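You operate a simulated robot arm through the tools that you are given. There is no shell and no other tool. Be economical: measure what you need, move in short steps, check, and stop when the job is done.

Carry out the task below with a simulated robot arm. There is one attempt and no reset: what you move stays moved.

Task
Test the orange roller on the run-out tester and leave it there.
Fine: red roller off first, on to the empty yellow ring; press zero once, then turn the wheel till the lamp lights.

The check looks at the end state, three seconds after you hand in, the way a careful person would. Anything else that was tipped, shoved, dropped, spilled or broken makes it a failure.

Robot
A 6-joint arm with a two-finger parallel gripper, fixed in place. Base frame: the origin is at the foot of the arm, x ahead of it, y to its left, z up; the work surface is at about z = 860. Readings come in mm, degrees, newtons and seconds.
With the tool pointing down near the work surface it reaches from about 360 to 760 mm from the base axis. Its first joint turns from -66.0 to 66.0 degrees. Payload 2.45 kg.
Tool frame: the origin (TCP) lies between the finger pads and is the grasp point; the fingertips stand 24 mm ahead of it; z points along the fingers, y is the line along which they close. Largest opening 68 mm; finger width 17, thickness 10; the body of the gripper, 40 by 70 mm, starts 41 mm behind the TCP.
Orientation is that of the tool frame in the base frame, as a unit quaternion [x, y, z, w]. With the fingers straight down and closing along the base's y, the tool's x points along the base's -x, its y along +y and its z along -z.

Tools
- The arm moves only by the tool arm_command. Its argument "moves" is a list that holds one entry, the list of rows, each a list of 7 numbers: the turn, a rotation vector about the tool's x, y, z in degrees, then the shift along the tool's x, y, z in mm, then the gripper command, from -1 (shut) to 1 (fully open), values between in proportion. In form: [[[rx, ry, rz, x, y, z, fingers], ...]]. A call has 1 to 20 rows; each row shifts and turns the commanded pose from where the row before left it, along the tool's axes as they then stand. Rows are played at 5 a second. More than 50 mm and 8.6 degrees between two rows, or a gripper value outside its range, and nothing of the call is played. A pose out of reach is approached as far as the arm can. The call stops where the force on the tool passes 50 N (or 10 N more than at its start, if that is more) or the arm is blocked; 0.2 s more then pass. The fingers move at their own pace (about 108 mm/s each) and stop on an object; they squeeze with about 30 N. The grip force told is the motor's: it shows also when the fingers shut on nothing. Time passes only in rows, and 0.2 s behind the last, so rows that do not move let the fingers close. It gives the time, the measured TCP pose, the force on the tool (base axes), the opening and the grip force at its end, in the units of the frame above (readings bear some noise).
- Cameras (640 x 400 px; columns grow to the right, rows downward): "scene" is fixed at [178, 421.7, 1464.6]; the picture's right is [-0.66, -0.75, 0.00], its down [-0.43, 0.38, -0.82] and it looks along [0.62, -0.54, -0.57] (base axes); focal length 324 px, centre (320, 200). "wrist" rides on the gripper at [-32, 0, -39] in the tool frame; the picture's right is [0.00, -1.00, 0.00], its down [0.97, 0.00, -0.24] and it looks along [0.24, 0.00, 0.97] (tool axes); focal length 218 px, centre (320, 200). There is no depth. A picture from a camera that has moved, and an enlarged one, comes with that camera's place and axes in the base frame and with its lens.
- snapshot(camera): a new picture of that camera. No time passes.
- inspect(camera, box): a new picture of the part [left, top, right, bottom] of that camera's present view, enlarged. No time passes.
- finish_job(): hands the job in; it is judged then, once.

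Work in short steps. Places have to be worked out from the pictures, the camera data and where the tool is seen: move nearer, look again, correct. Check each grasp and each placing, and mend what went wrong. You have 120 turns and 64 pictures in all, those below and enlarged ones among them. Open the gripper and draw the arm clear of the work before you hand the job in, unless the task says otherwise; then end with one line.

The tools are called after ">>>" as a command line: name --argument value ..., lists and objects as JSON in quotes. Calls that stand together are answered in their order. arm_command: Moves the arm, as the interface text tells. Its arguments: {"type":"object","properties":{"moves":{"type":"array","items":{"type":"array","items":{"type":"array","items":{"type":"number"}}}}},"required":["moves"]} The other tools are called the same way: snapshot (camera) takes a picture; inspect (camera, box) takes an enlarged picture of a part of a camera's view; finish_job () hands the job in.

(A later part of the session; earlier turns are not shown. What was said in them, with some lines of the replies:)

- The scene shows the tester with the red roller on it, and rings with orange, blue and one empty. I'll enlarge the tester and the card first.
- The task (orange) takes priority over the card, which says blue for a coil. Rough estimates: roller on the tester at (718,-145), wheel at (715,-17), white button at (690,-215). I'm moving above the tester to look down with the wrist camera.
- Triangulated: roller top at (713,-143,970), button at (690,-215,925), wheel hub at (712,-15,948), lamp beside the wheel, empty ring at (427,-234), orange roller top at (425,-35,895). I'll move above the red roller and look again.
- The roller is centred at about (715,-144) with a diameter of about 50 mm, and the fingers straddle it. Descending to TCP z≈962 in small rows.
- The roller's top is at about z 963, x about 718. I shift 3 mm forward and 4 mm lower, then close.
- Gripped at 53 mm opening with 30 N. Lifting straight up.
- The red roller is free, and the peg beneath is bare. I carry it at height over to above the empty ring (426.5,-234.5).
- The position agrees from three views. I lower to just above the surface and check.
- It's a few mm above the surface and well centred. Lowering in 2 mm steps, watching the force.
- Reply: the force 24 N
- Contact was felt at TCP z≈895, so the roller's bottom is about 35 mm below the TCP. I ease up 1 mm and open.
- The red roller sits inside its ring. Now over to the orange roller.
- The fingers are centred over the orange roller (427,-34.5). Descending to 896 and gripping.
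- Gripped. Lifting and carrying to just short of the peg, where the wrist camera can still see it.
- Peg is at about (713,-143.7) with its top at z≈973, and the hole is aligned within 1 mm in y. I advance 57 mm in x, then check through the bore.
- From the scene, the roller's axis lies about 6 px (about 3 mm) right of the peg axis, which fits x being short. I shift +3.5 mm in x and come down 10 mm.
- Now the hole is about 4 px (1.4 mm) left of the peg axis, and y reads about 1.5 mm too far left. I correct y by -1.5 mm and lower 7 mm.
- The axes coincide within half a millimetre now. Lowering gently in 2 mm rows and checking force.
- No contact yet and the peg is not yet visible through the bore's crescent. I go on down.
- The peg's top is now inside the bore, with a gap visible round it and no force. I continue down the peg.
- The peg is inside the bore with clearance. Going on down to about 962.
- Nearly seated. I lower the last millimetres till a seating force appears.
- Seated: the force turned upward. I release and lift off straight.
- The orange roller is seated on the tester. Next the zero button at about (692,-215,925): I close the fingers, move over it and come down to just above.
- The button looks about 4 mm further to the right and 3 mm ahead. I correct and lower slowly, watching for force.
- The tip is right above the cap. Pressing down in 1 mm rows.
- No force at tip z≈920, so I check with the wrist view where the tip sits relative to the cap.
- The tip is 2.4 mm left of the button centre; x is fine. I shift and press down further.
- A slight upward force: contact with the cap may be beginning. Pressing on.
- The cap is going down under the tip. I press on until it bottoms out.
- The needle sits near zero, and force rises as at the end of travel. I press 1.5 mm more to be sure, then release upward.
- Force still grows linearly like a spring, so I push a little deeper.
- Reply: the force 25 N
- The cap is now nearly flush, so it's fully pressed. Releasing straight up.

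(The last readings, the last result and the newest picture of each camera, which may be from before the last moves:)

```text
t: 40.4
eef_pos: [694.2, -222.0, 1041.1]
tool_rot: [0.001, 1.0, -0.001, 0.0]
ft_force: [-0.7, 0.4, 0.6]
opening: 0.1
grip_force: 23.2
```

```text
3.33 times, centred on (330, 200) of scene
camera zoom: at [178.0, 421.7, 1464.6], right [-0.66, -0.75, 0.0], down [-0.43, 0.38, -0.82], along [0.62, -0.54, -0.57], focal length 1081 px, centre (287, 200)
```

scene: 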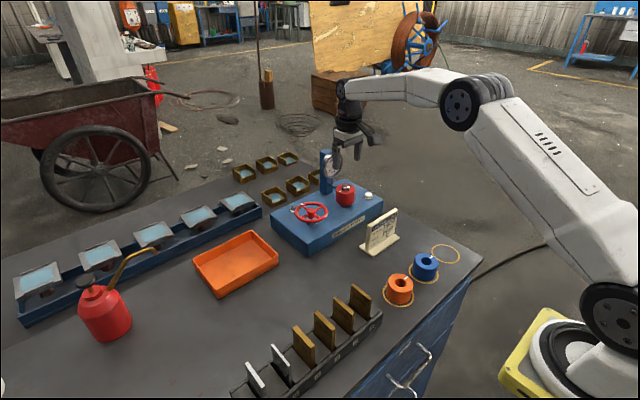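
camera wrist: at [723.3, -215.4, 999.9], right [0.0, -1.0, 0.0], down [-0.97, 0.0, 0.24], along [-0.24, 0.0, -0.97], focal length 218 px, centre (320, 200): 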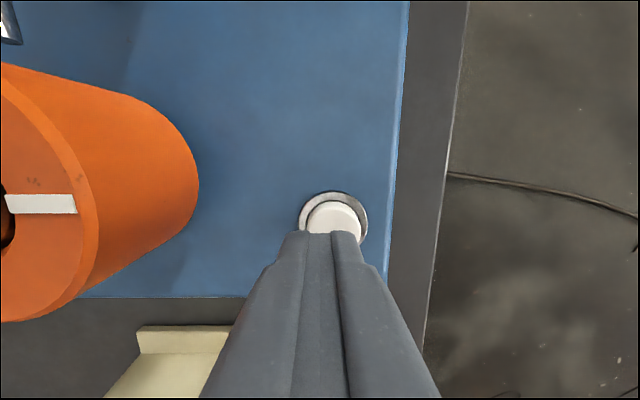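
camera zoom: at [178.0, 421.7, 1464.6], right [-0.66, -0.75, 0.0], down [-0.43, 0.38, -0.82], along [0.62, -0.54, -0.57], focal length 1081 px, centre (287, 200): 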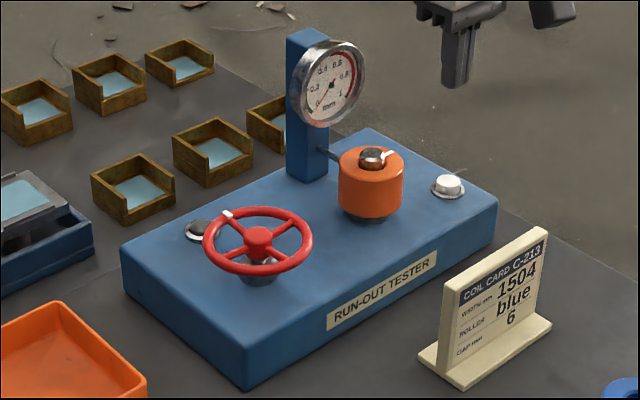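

The button sprang back and nothing shifted. Now to the wheel: moving above it for a view.

>>> arm_command --moves '[[[0, 0, 0, 0, 40, -10, -1], [0, 0, 0, 0, 42, 0, -1], [0, 0, 0, 0, 42, 0, -1], [0, 0, 0, 0, 42, 0, -1], [0, 0, 0, 0, 41, 0, -1], [0, 0, 0, 0, 0, 0, -1]]]'

>>> snapshot --camera "wrist"

```text
t: 41.8
eef_pos: [694.7, -14.2, 1049.2]
tool_rot: [0.002, 1.0, -0.001, 0.001]
ft_force: [0.1, -0.2, 0.0]
opening: 0.0
grip_force: 23.3
```

```text
22 pictures are left
camera wrist: at [726.0, -13.5, 1086.5], right [0.0, -1.0, 0.0], down [-0.97, 0.0, 0.24], along [-0.24, 0.0, -0.97], focal length 218 px, centre (320, 200)
```

wrist: 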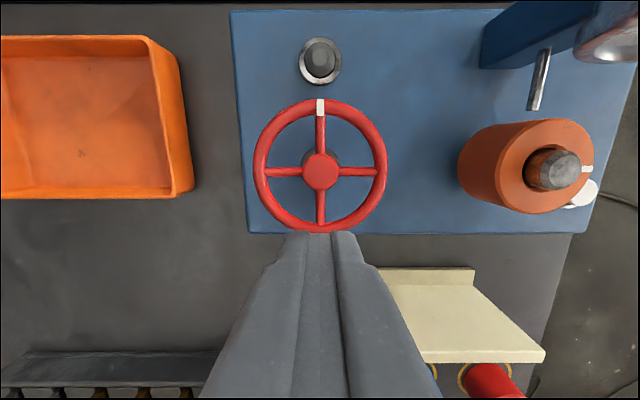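

The hub lies 18.5 mm ahead of the TCP in x (about (713,-14)), with rim inner radius ~33 mm and axis-aligned spokes. I'll open fully so only the right finger goes down inside a quadrant (near-left, 21.5 mm from the hub) while the other stays outside the wheel, then circle without turning the tool.

>>> arm_command --moves '[[[0, 0, 0, -1.7, 27, 0, 0], [0, 0, 0, -1.7, 27.2, 0, 1], [0, 0, 0, 0, 0, 0, 1], [0, 0, 0, 0, 0, 30, 1], [0, 0, 0, 0, 0, 30, 1], [0, 0, 0, 0, 0, 8, 1], [0, 0, 0, 0, 0, 0, 1]]]'

>>> snapshot --camera "wrist"

>>> inspect --camera "scene" --box '[265, 150, 365, 240]'

```text
t: 43.4
eef_pos: [699.2, 39.4, 981.9]
tool_rot: [0.0, 1.0, -0.002, 0.001]
ft_force: [-0.6, -0.4, -0.2]
opening: 68.1
grip_force: 0.1
```

```text
21 pictures are left
camera wrist: at [730.6, 40.1, 1019.1], right [0.0, -1.0, 0.0], down [-0.97, 0.0, 0.24], along [-0.24, 0.0, -0.97], focal length 218 px, centre (320, 200)
```

wrist: 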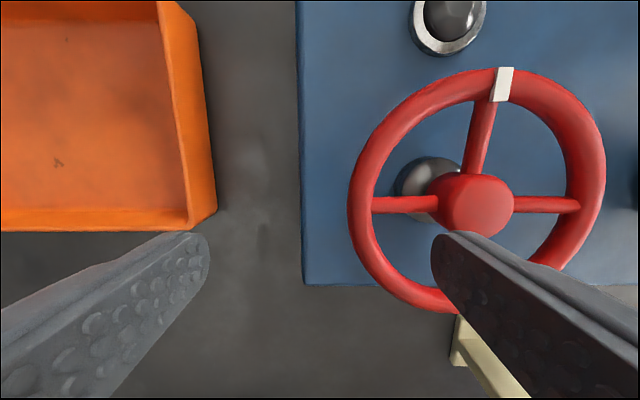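

```text
4.44 times, centred on (315, 195) of scene
camera zoom: at [178.0, 421.7, 1464.6], right [-0.66, -0.75, 0.0], down [-0.43, 0.38, -0.82], along [0.62, -0.54, -0.57], focal length 1442 px, centre (342, 222)
```

zoom: 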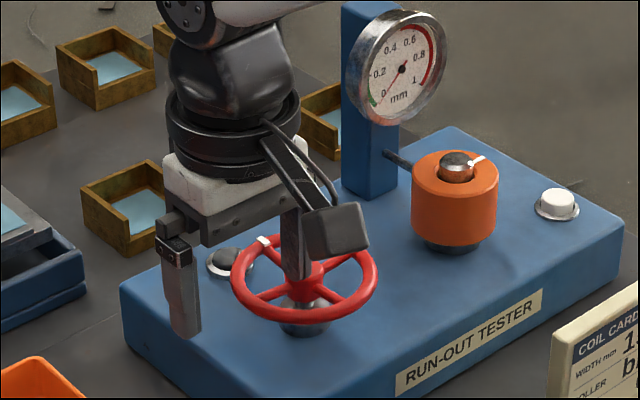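

The right fingertip is over the near-left quadrant (about (-13.5,+14.7) from the hub). I lower it through the wheel plane, watching the force.

>>> arm_command --moves '[[[0, 0, 0, 0.5, 0.3, 5, 1], [0, 0, 0, 0, 0, 5, 1], [0, 0, 0, 0, 0, 5, 1], [0, 0, 0, 0, 0, 5, 1], [0, 0, 0, 0, 0, 5, 1], [0, 0, 0, 0, 0, 0, 1]]]'

>>> inspect --camera "scene" --box '[265, 150, 365, 240]'

>>> snapshot --camera "wrist"

```text
t: 44.3
eef_pos: [701.1, 40.1, 974.4]
tool_rot: [0.003, 1.0, -0.001, 0.006]
ft_force: [-2.3, 1.4, 7.0]
opening: 67.6
grip_force: 0.0
stopped in row 4: the force on the tool passed its limit (the readings are from after the stop); the commanded pose is now the measured one
```

```text
4.44 times, centred on (315, 195) of scene
camera zoom: at [177.8, 421.7, 1464.6], right [-0.66, -0.75, 0.0], down [-0.43, 0.38, -0.82], along [0.62, -0.54, -0.57], focal length 1442 px, centre (342, 222)
```

zoom: 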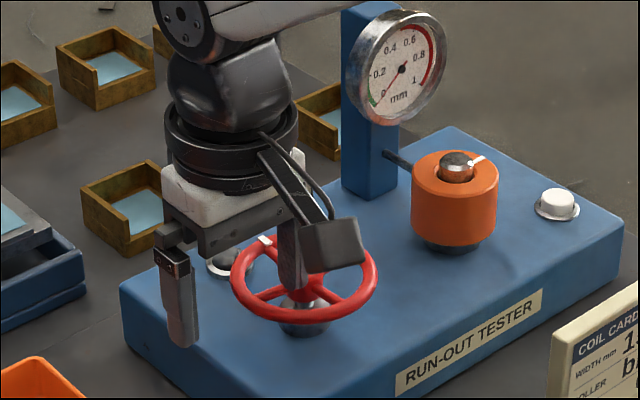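

```text
18 pictures are left
camera wrist: at [732.9, 40.3, 1011.4], right [0.0, -1.0, 0.0], down [-0.97, 0.0, 0.23], along [-0.23, 0.0, -0.97], focal length 218 px, centre (320, 200)
```

wrist: 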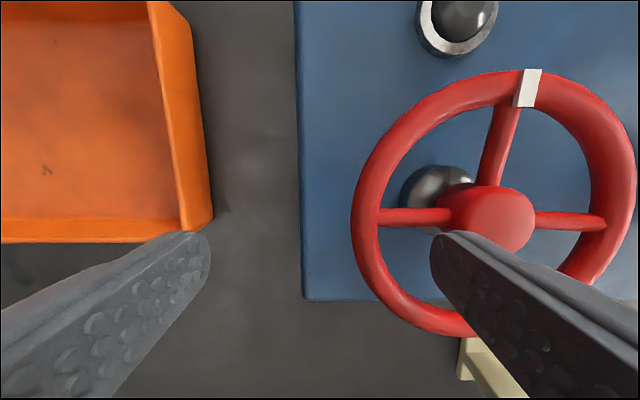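

The finger's inner corner met the hub top (tip z≈950, about 2 mm too close to the hub). I lift, take out the slight tilt, and re-aim at offset (-13.5,+18) from the hub.

>>> arm_command --moves '[[[0, 0, 0, 0, 0, -10, 1], [0, 0.57, -0.23, 2, 3, 0, 1], [0, 0, 0, 0, 0, 0, 1]]]'

>>> snapshot --camera "wrist"

```text
t: 45.1
eef_pos: [700.4, 41.9, 982.7]
tool_rot: [0.0, 1.0, -0.002, 0.0]
ft_force: [-0.2, -0.9, 0.1]
opening: 68.2
grip_force: 0.1
```

```text
17 pictures are left
camera wrist: at [731.1, 43.3, 1019.8], right [0.0, -1.0, 0.0], down [-0.97, 0.0, 0.24], along [-0.24, 0.0, -0.97], focal length 218 px, centre (320, 200)
```

wrist: 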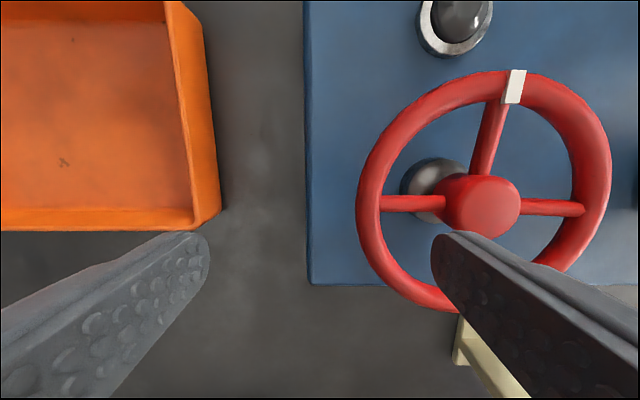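

Recomputed centre ≈ (712,-13.3); the finger is at about (-12.5,+17.5). I nudge 1.5 mm toward -x and lower gently.

>>> arm_command --moves '[[[0, 0, 0, 1.5, 0.5, 3, 1], [0, 0, 0, 0, 0, 3, 1], [0, 0, 0, 0, 0, 3, 1], [0, 0, 0, 0, 0, 2, 1], [0, 0, 0, 0, 0, 2, 1], [0, 0, 0, 0, 0, 0, 1]]]'

```text
t: 46.5
eef_pos: [697.9, 42.6, 973.5]
tool_rot: [0.001, 1.0, -0.001, 0.003]
ft_force: [-12.4, 0.9, 36.8]
opening: 67.7
grip_force: 0.0
```

Contact again on the hub edge. The hub's edges in the last picture put its centre nearer (713,-11.5), with a radius of 12.5. I lift 8 mm, shift +3.2 in y and +1 in x, and retry.

>>> arm_command --moves '[[[0, 0, 0, 0, 0, -8, 1], [0, 0, 0, -0.5, 3.2, 0, 1], [0, 0, 0, 0, 0, 0, 1], [0, 0, 0, 0, 0, 3, 1], [0, 0, 0, 0, 0, 3, 1], [0, 0, 0, 0, 0, 2, 1], [0, 0, 0, 0, 0, 1, 1], [0, 0, 0, 0, 0, 1, 1], [0, 0, 0, 0, 0, 0, 1]]]'

```text
t: 48.5
eef_pos: [699.3, 47.2, 973.9]
tool_rot: [0.0, 1.0, -0.001, 0.005]
ft_force: [-15.4, 0.5, 46.0]
opening: 68.0
grip_force: 0.1
```

Still contact, of the flat kind. I look closely at the tip from both cameras before moving.

>>> inspect --camera "wrist" --box '[340, 60, 640, 320]'

>>> inspect --camera "scene" --box '[280, 180, 345, 230]'

```text
1.54 times, centred on (490, 190) of wrist
camera zoom: at [730.4, 47.3, 1011.2], right [0.0, -1.0, 0.0], down [-0.97, 0.0, 0.23], along [-0.23, 0.0, -0.97], focal length 336 px, centre (58, 215)
```

zoom: 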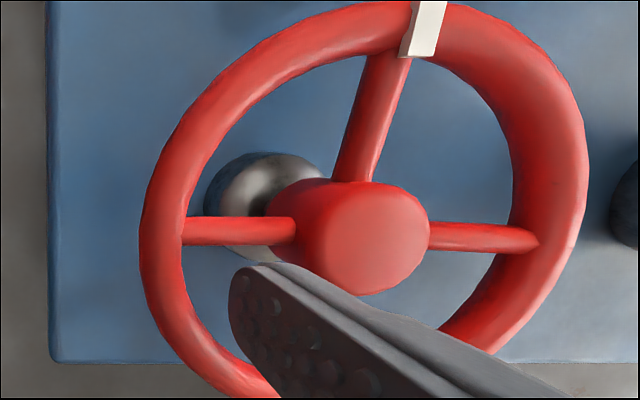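

```text
8.00 times, centred on (312, 205) of scene
camera zoom: at [176.5, 421.7, 1464.8], right [-0.66, -0.75, 0.0], down [-0.43, 0.38, -0.82], along [0.62, -0.54, -0.57], focal length 2595 px, centre (380, 160)
```

zoom: 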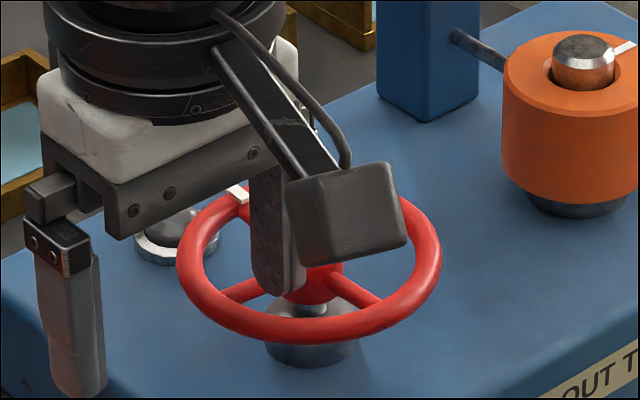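

In the scene view the tip sits on the left (+y) spoke near its root, so the quadrant's free middle is further toward -x and a bit less y. I lift, then shift to about TCP (695.5,43.5) and try again.

>>> arm_command --moves '[[[0, 0, 0, 0, 0, -8, 1], [0, 0, 0, 4, -3, 0, 1], [0, 0, 0, 0, 0, 0, 1], [0, 0, 0, 0, 0, 3, 1], [0, 0, 0, 0, 0, 3, 1], [0, 0, 0, 0, 0, 2, 1], [0, 0, 0, 0, 0, 1, 1], [0, 0, 0, 0, 0, 0, 1]]]'

```text
t: 50.3
eef_pos: [695.2, 42.8, 973.2]
tool_rot: [0.0, 1.0, -0.001, 0.004]
ft_force: [-20.1, 1.0, 52.3]
opening: 67.2
grip_force: 0.0
```

Contact again at the same level, so the upright finger footprint fits the quadrant too tightly. I'll lift, turn the tool 45° so the finger's thin side lies radially in the near-left quadrant, half-open (34 mm) to straddle the rim, and look.

>>> arm_command --moves '[[[0, 0, 0, 0, 0, -20, 1], [0, 0, 0, 0, 0, -20, 1], [0, 0, 0, 8.5, -12, 0, 0.5], [0, 0, 0, 8.5, -12, 0, 0], [0, 0, -7.5, 0, 0, 0, 0], [0, 0, -7.5, 0, 0, 0, 0], [0, 0, -7.5, 0, 0, 0, 0], [0, 0, -7.5, 0, 0, 0, 0], [0, 0, -7.5, 0, 0, 0, 0], [0, 0, -7.5, 0, 0, 0, 0], [0, 0, 0, 0, 0, 20, 0], [0, 0, 0, 0, 0, 0, 0]]]'

>>> snapshot --camera "wrist"

>>> inspect --camera "scene" --box '[265, 150, 365, 240]'

```text
t: 52.9
eef_pos: [678.7, 19.5, 986.6]
tool_rot: [-0.383, 0.924, -0.001, 0.0]
ft_force: [0.1, 0.1, 1.0]
opening: 33.9
grip_force: 0.1
```

```text
14 pictures are left
camera wrist: at [699.9, 42.7, 1024.0], right [0.71, -0.71, 0.0], down [-0.69, -0.69, 0.24], along [-0.17, -0.17, -0.97], focal length 218 px, centre (320, 200)
```

wrist: 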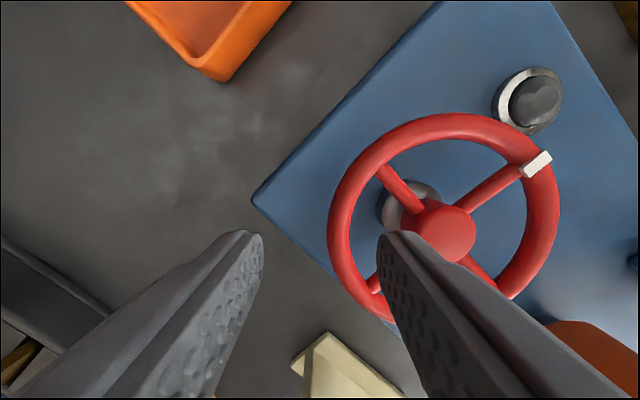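

```text
4.44 times, centred on (315, 195) of scene
camera zoom: at [178.0, 421.7, 1464.6], right [-0.66, -0.75, 0.0], down [-0.43, 0.38, -0.82], along [0.62, -0.54, -0.57], focal length 1442 px, centre (342, 222)
```

zoom: 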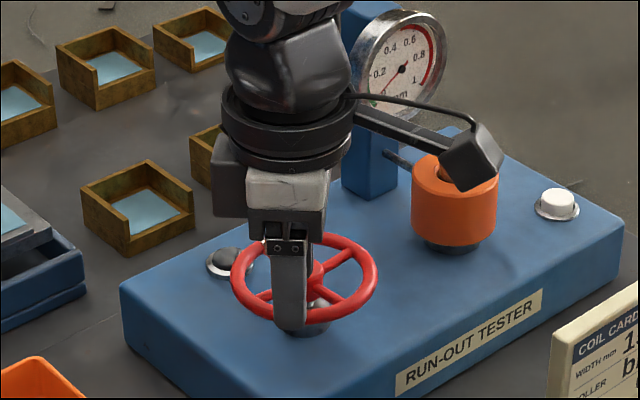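

Hub recomputed at (710.5,-13.5). The inner finger is at radius 24 mm on the quadrant's diagonal, as intended. Lowering.

>>> arm_command --moves '[[[0, 0, 0, 0, 0, 5, 0], [0, 0, 0, 0, 0, 5, 0], [0, 0, 0, 0, 0, 3, 0], [0, 0, 0, 0, 0, 3, 0], [0, 0, 0, 0, 0, 3, 0], [0, 0, 0, 0, 0, 0, 0]]]'

```text
t: 54.3
eef_pos: [680.4, 18.4, 973.2]
tool_rot: [-0.382, 0.924, -0.003, 0.004]
ft_force: [-12.1, -7.8, 44.8]
opening: 30.7
grip_force: 0.1
```

The stop is always at tip z≈949.5, the top of the rim, so the wheel acts as a closed disc here. New plan: centre the TCP on the hub fully open, so both fingers rest on the rim on opposite sides (±39 mm), press lightly and twist the tool.

>>> arm_command --moves '[[[0, 0, 0, 0, 0, -16, 0], [0, 0, 0, 0.7, -23, 0, 0.5], [0, 0, 0, 0, -23, 0, 1], [0, 0, 0, 0, 0, 0, 1], [0, 0, 0, 0, 0, 7, 1], [0, 0, 0, 0, 0, 0, 1]]]'

>>> snapshot --camera "wrist"

```text
t: 55.7
eef_pos: [708.6, -12.7, 975.6]
tool_rot: [-0.382, 0.924, -0.002, 0.0]
ft_force: [-0.2, 0.2, -0.4]
opening: 68.2
grip_force: 0.0
```

```text
12 pictures are left
camera wrist: at [731.7, 10.1, 1013.3], right [0.71, -0.71, 0.0], down [-0.69, -0.69, 0.24], along [-0.17, -0.17, -0.97], focal length 218 px, centre (320, 200)
```

wrist: 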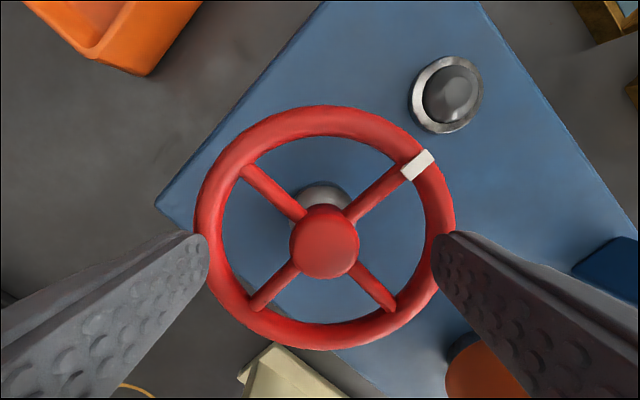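

The view is nicely centred; hub only 1.6 mm to the right. I correct it and first test with opening 42 mm, which puts each finger mid-quadrant between spokes, descending gently.

>>> arm_command --moves '[[[0, 0, 0, 0, -1.6, -4, 0.235], [0, 0, 0, 0, 0, 0, 0.235], [0, 0, 0, 0, 0, 3, 0.235], [0, 0, 0, 0, 0, 2, 0.235], [0, 0, 0, 0, 0, 2, 0.235], [0, 0, 0, 0, 0, 2, 0.235], [0, 0, 0, 0, 0, 2, 0.235], [0, 0, 0, 0, 0, 0, 0.235]]]'

```text
t: 57.5
eef_pos: [710.2, -16.6, 973.1]
tool_rot: [-0.382, 0.924, -0.002, 0.003]
ft_force: [-8.3, -4.1, 34.9]
opening: 43.7
grip_force: 0.6
```

Same stop level: it is a closed disc. So friction drive: lift, open fully onto the rim, press with about 30 N and twist 60° clockwise as a test.

>>> arm_command --moves '[[[0, 0, 0, 0, 0, -7, 0.5], [0, 0, 0, 0, 0, 0, 1], [0, 0, 0, 0, 0, 0, 1], [0, 0, 0, 0, 0, 4, 1], [0, 0, 0, 0, 0, 2.5, 1], [0, 0, 0, 0, 0, 0, 1]]]'

```text
t: 58.9
eef_pos: [710.6, -15.9, 973.9]
tool_rot: [-0.383, 0.924, -0.001, 0.001]
ft_force: [-13.0, 0.5, 35.9]
opening: 67.8
grip_force: 0.0
```

Both fingers rest on the rim with about 36 N. Twisting 60° clockwise.

>>> arm_command --moves '[[[0, 0, 5, 0, 0, 0, 1], [0, 0, 7.5, 0, 0, 0, 1], [0, 0, 7.5, 0, 0, 0, 1], [0, 0, 7.5, 0, 0, 0, 1], [0, 0, 7.5, 0, 0, 0, 1], [0, 0, 7.5, 0, 0, 0, 1], [0, 0, 7.5, 0, 0, 0, 1], [0, 0, 7.5, 0, 0, 0, 1], [0, 0, 0, 0, 0, 0, 1]]]'

>>> inspect --camera "scene" --box '[260, 140, 400, 260]'

```text
t: 60.9
eef_pos: [711.0, -15.0, 974.0]
tool_rot: [0.11, 0.994, -0.001, 0.004]
ft_force: [-5.9, -0.6, 30.1]
opening: 66.8
grip_force: 0.0
```

```text
3.33 times, centred on (330, 200) of scene
camera zoom: at [177.1, 421.7, 1464.7], right [-0.66, -0.75, 0.0], down [-0.43, 0.38, -0.82], along [0.62, -0.54, -0.57], focal length 1081 px, centre (287, 200)
```

zoom: 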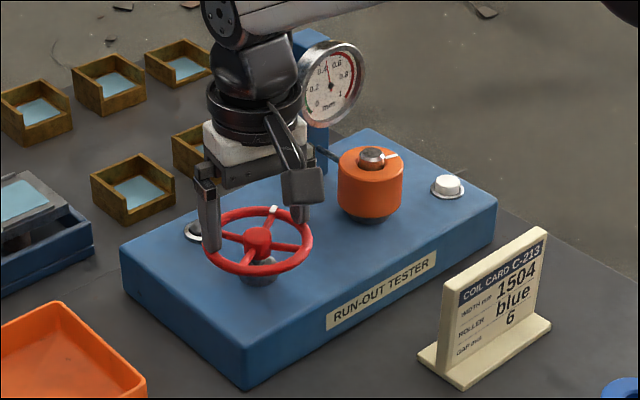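

It works: the wheel's mark went round about 50° and the gauge needle is moving. I continue twisting the same way by 90°.

>>> arm_command --moves '[[[0, 0, 7.5, 0, 0, 0, 1], [0, 0, 7.5, 0, 0, 0, 1], [0, 0, 7.5, 0, 0, 0, 1], [0, 0, 7.5, 0, 0, 0, 1], [0, 0, 7.5, 0, 0, 0, 1], [0, 0, 7.5, 0, 0, 0, 1], [0, 0, 7.5, 0, 0, 0, 1], [0, 0, 7.5, 0, 0, 0, 1], [0, 0, 7.5, 0, 0, 0, 1], [0, 0, 7.5, 0, 0, 0, 1], [0, 0, 7.5, 0, 0, 0, 1], [0, 0, 7.5, 0, 0, 0, 1], [0, 0, 0, 0, 0, 0, 1]]]'

>>> inspect --camera "scene" --box '[260, 140, 400, 260]'

```text
t: 63.7
eef_pos: [710.8, -12.8, 974.3]
tool_rot: [0.781, 0.625, 0.001, 0.002]
ft_force: [-6.8, -4.3, 32.1]
opening: 68.0
grip_force: 0.0
```

```text
3.33 times, centred on (330, 200) of scene
camera zoom: at [177.1, 421.6, 1464.7], right [-0.66, -0.75, 0.0], down [-0.43, 0.38, -0.82], along [0.62, -0.54, -0.57], focal length 1081 px, centre (287, 200)
```

zoom: 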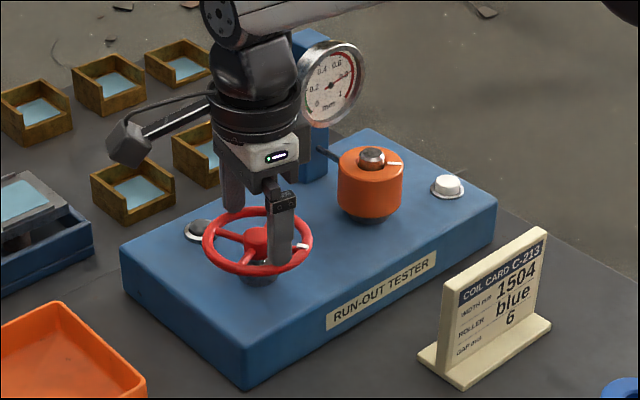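

The mark has gone about a third of a turn, needle near 0.8, lamp still dark. I lift off, turn the tool back for another stroke.

>>> arm_command --moves '[[[0, 0, 0, 0, 0, -8, 1], [0, 0, -8.5, 0, 0, 0, 1], [0, 0, -8.5, 0, 0, 0, 1], [0, 0, -8.5, 0, 0, 0, 1], [0, 0, -8.5, 0, 0, 0, 1], [0, 0, -8.5, 0, 0, 0, 1], [0, 0, -8.5, 0, 0, 0, 1], [0, 0, -8.5, 0, 0, 0, 1], [0, 0, -8.5, 0, 0, 0, 1], [0, 0, -8.5, 0, 0, 0, 1], [0, 0, -8.5, 0, 0, 0, 1], [0, 0, -8.5, 0, 0, 0, 1], [0, 0, -8.5, 0, 0, 0, 1], [0, 0, -8.5, 0, 0, 0, 1], [0, 0, -8.5, 0, 0, 0, 1], [0, 0, -8.5, 0, 0, 0, 1], [0, 0, -8.5, 0, 0, 0, 1], [0, 0, -8.5, 0, 0, 0, 1], [0, 0, -8.5, 0, 0, 0, 1], [0, 0, 0, 0, 0, 0, 1]]]'

>>> arm_command --moves '[[[0, 0, -8.5, 0, 0, 0, 1], [0, 0, -8.5, 0, 0, 0, 1], [0, 0, -8.5, 0, 0, 0, 1], [0, 0, -8.5, 0, 0, 0, 1], [0, 0, -8.5, 0, 0, 0, 1], [0, 0, 0, 0, 0, 4, 1], [0, 0, 0, 0, 0, 3, 1], [0, 0, 0, 0, 0, 1, 1], [0, 0, 0, 0, 0, 0, 1]]]'

```text
t: 67.9
eef_pos: [710.4, -14.5, 977.3]
tool_rot: [-0.428, 0.904, -0.002, -0.001]
ft_force: [0.2, -0.3, 0.2]
opening: 68.0
grip_force: 0.0
```

```text
t: 69.9
eef_pos: [711.6, -15.5, 973.6]
tool_rot: [0.726, -0.688, 0.002, -0.001]
ft_force: [-12.1, 1.9, 34.4]
opening: 68.0
grip_force: 0.1
```

Yaw is now +93° and pressed with about 35 N. Twisting 160° clockwise.

>>> arm_command --moves '[[[0, 0, 6, 0, 0, 0, 1], [0, 0, 8.5, 0, 0, 0, 1], [0, 0, 8.5, 0, 0, 0, 1], [0, 0, 8.5, 0, 0, 0, 1], [0, 0, 8.5, 0, 0, 0, 1], [0, 0, 8.5, 0, 0, 0, 1], [0, 0, 8.5, 0, 0, 0, 1], [0, 0, 8.5, 0, 0, 0, 1], [0, 0, 8.5, 0, 0, 0, 1], [0, 0, 8.5, 0, 0, 0, 1], [0, 0, 8.5, 0, 0, 0, 1], [0, 0, 8.5, 0, 0, 0, 1], [0, 0, 8.5, 0, 0, 0, 1], [0, 0, 8.5, 0, 0, 0, 1], [0, 0, 8.5, 0, 0, 0, 1], [0, 0, 8.5, 0, 0, 0, 1], [0, 0, 8.5, 0, 0, 0, 1], [0, 0, 8.5, 0, 0, 0, 1], [0, 0, 8.5, 0, 0, 0, 1], [0, 0, 0, 0, 0, 0, 1]]]'

>>> inspect --camera "scene" --box '[260, 140, 400, 260]'

```text
t: 74.1
eef_pos: [710.9, -15.6, 974.2]
tool_rot: [0.546, 0.838, 0.0, 0.004]
ft_force: [-3.7, -4.2, 34.0]
opening: 68.0
grip_force: 0.0
```

```text
3.33 times, centred on (330, 200) of scene
camera zoom: at [177.2, 421.6, 1464.7], right [-0.66, -0.75, 0.0], down [-0.43, 0.38, -0.82], along [0.62, -0.54, -0.57], focal length 1081 px, centre (287, 200)
```

zoom: 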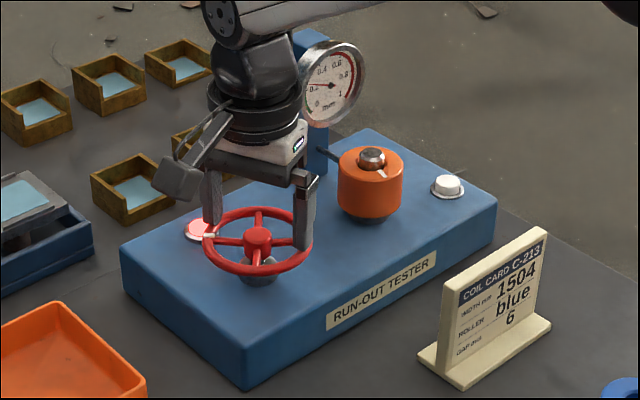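

The lamp is now glowing. I lift straight off the wheel and draw clear.

>>> arm_command --moves '[[[0, 0, 0, 0, 0, -10, 1], [0, 0, 0, 0, 0, -30, 1], [0, 0, 0, 0, 0, -40, 1], [0, 0, 0, 0, 0, -40, 1], [0, 0, 0, 0, 0, -40, 1], [0, 0, 0, 0, 0, 0, 1]]]'

>>> inspect --camera "scene" --box '[260, 140, 400, 260]'

>>> snapshot --camera "wrist"

```text
t: 75.5
eef_pos: [711.1, -15.2, 1131.5]
tool_rot: [0.544, 0.839, -0.001, 0.001]
ft_force: [-0.5, -0.4, 0.8]
opening: 67.9
grip_force: 0.2
```

```text
3.33 times, centred on (330, 200) of scene
camera zoom: at [178.0, 421.7, 1464.6], right [-0.66, -0.75, 0.0], down [-0.43, 0.38, -0.82], along [0.62, -0.54, -0.57], focal length 1081 px, centre (287, 200)
```

zoom: 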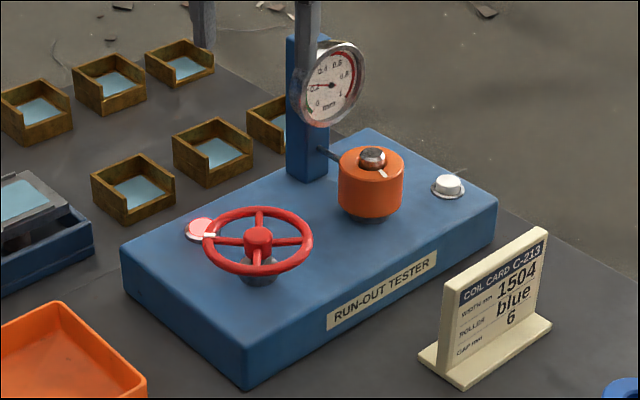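

```text
7 pictures are left
camera wrist: at [723.0, -43.5, 1168.9], right [-0.91, -0.41, 0.0], down [-0.39, 0.89, 0.24], along [-0.1, 0.22, -0.97], focal length 218 px, centre (320, 200)
```

wrist: 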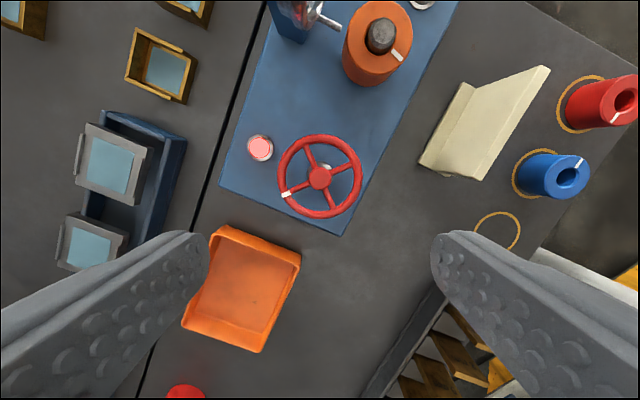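

The lamp is lit, and everything is in place. I draw the arm back from the work and take one last check.

>>> arm_command --moves '[[[0, 0, 0, 15, -34, -10, 1], [0, 0, 0, 15, -34, -10, 1], [0, 0, 0, 15, -34, -10, 1], [0, 0, 0, 15, -34, -10, 1], [0, 0, 0, 0, 0, 0, 1]]]'

>>> snapshot --camera "scene"

```text
t: 76.7
eef_pos: [561.4, -15.9, 1170.7]
tool_rot: [0.544, 0.839, -0.001, 0.001]
ft_force: [0.0, 0.3, 0.0]
opening: 68.1
grip_force: 0.1
```

```text
6 pictures are left
```

scene: 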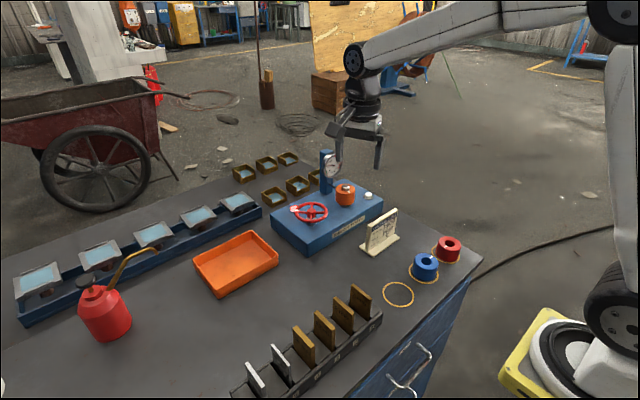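

The red roller is in its ring, the orange roller is on the tester, the lamp is lit, and nothing else is disturbed. Handing in.

>>> finish_job

```text
The job is handed in.
```

The orange roller is on the run-out tester. I pressed zero once and turned the wheel until the lamp lit; the red roller is on the yellow ring that was empty, and the arm is open and clear of the work.
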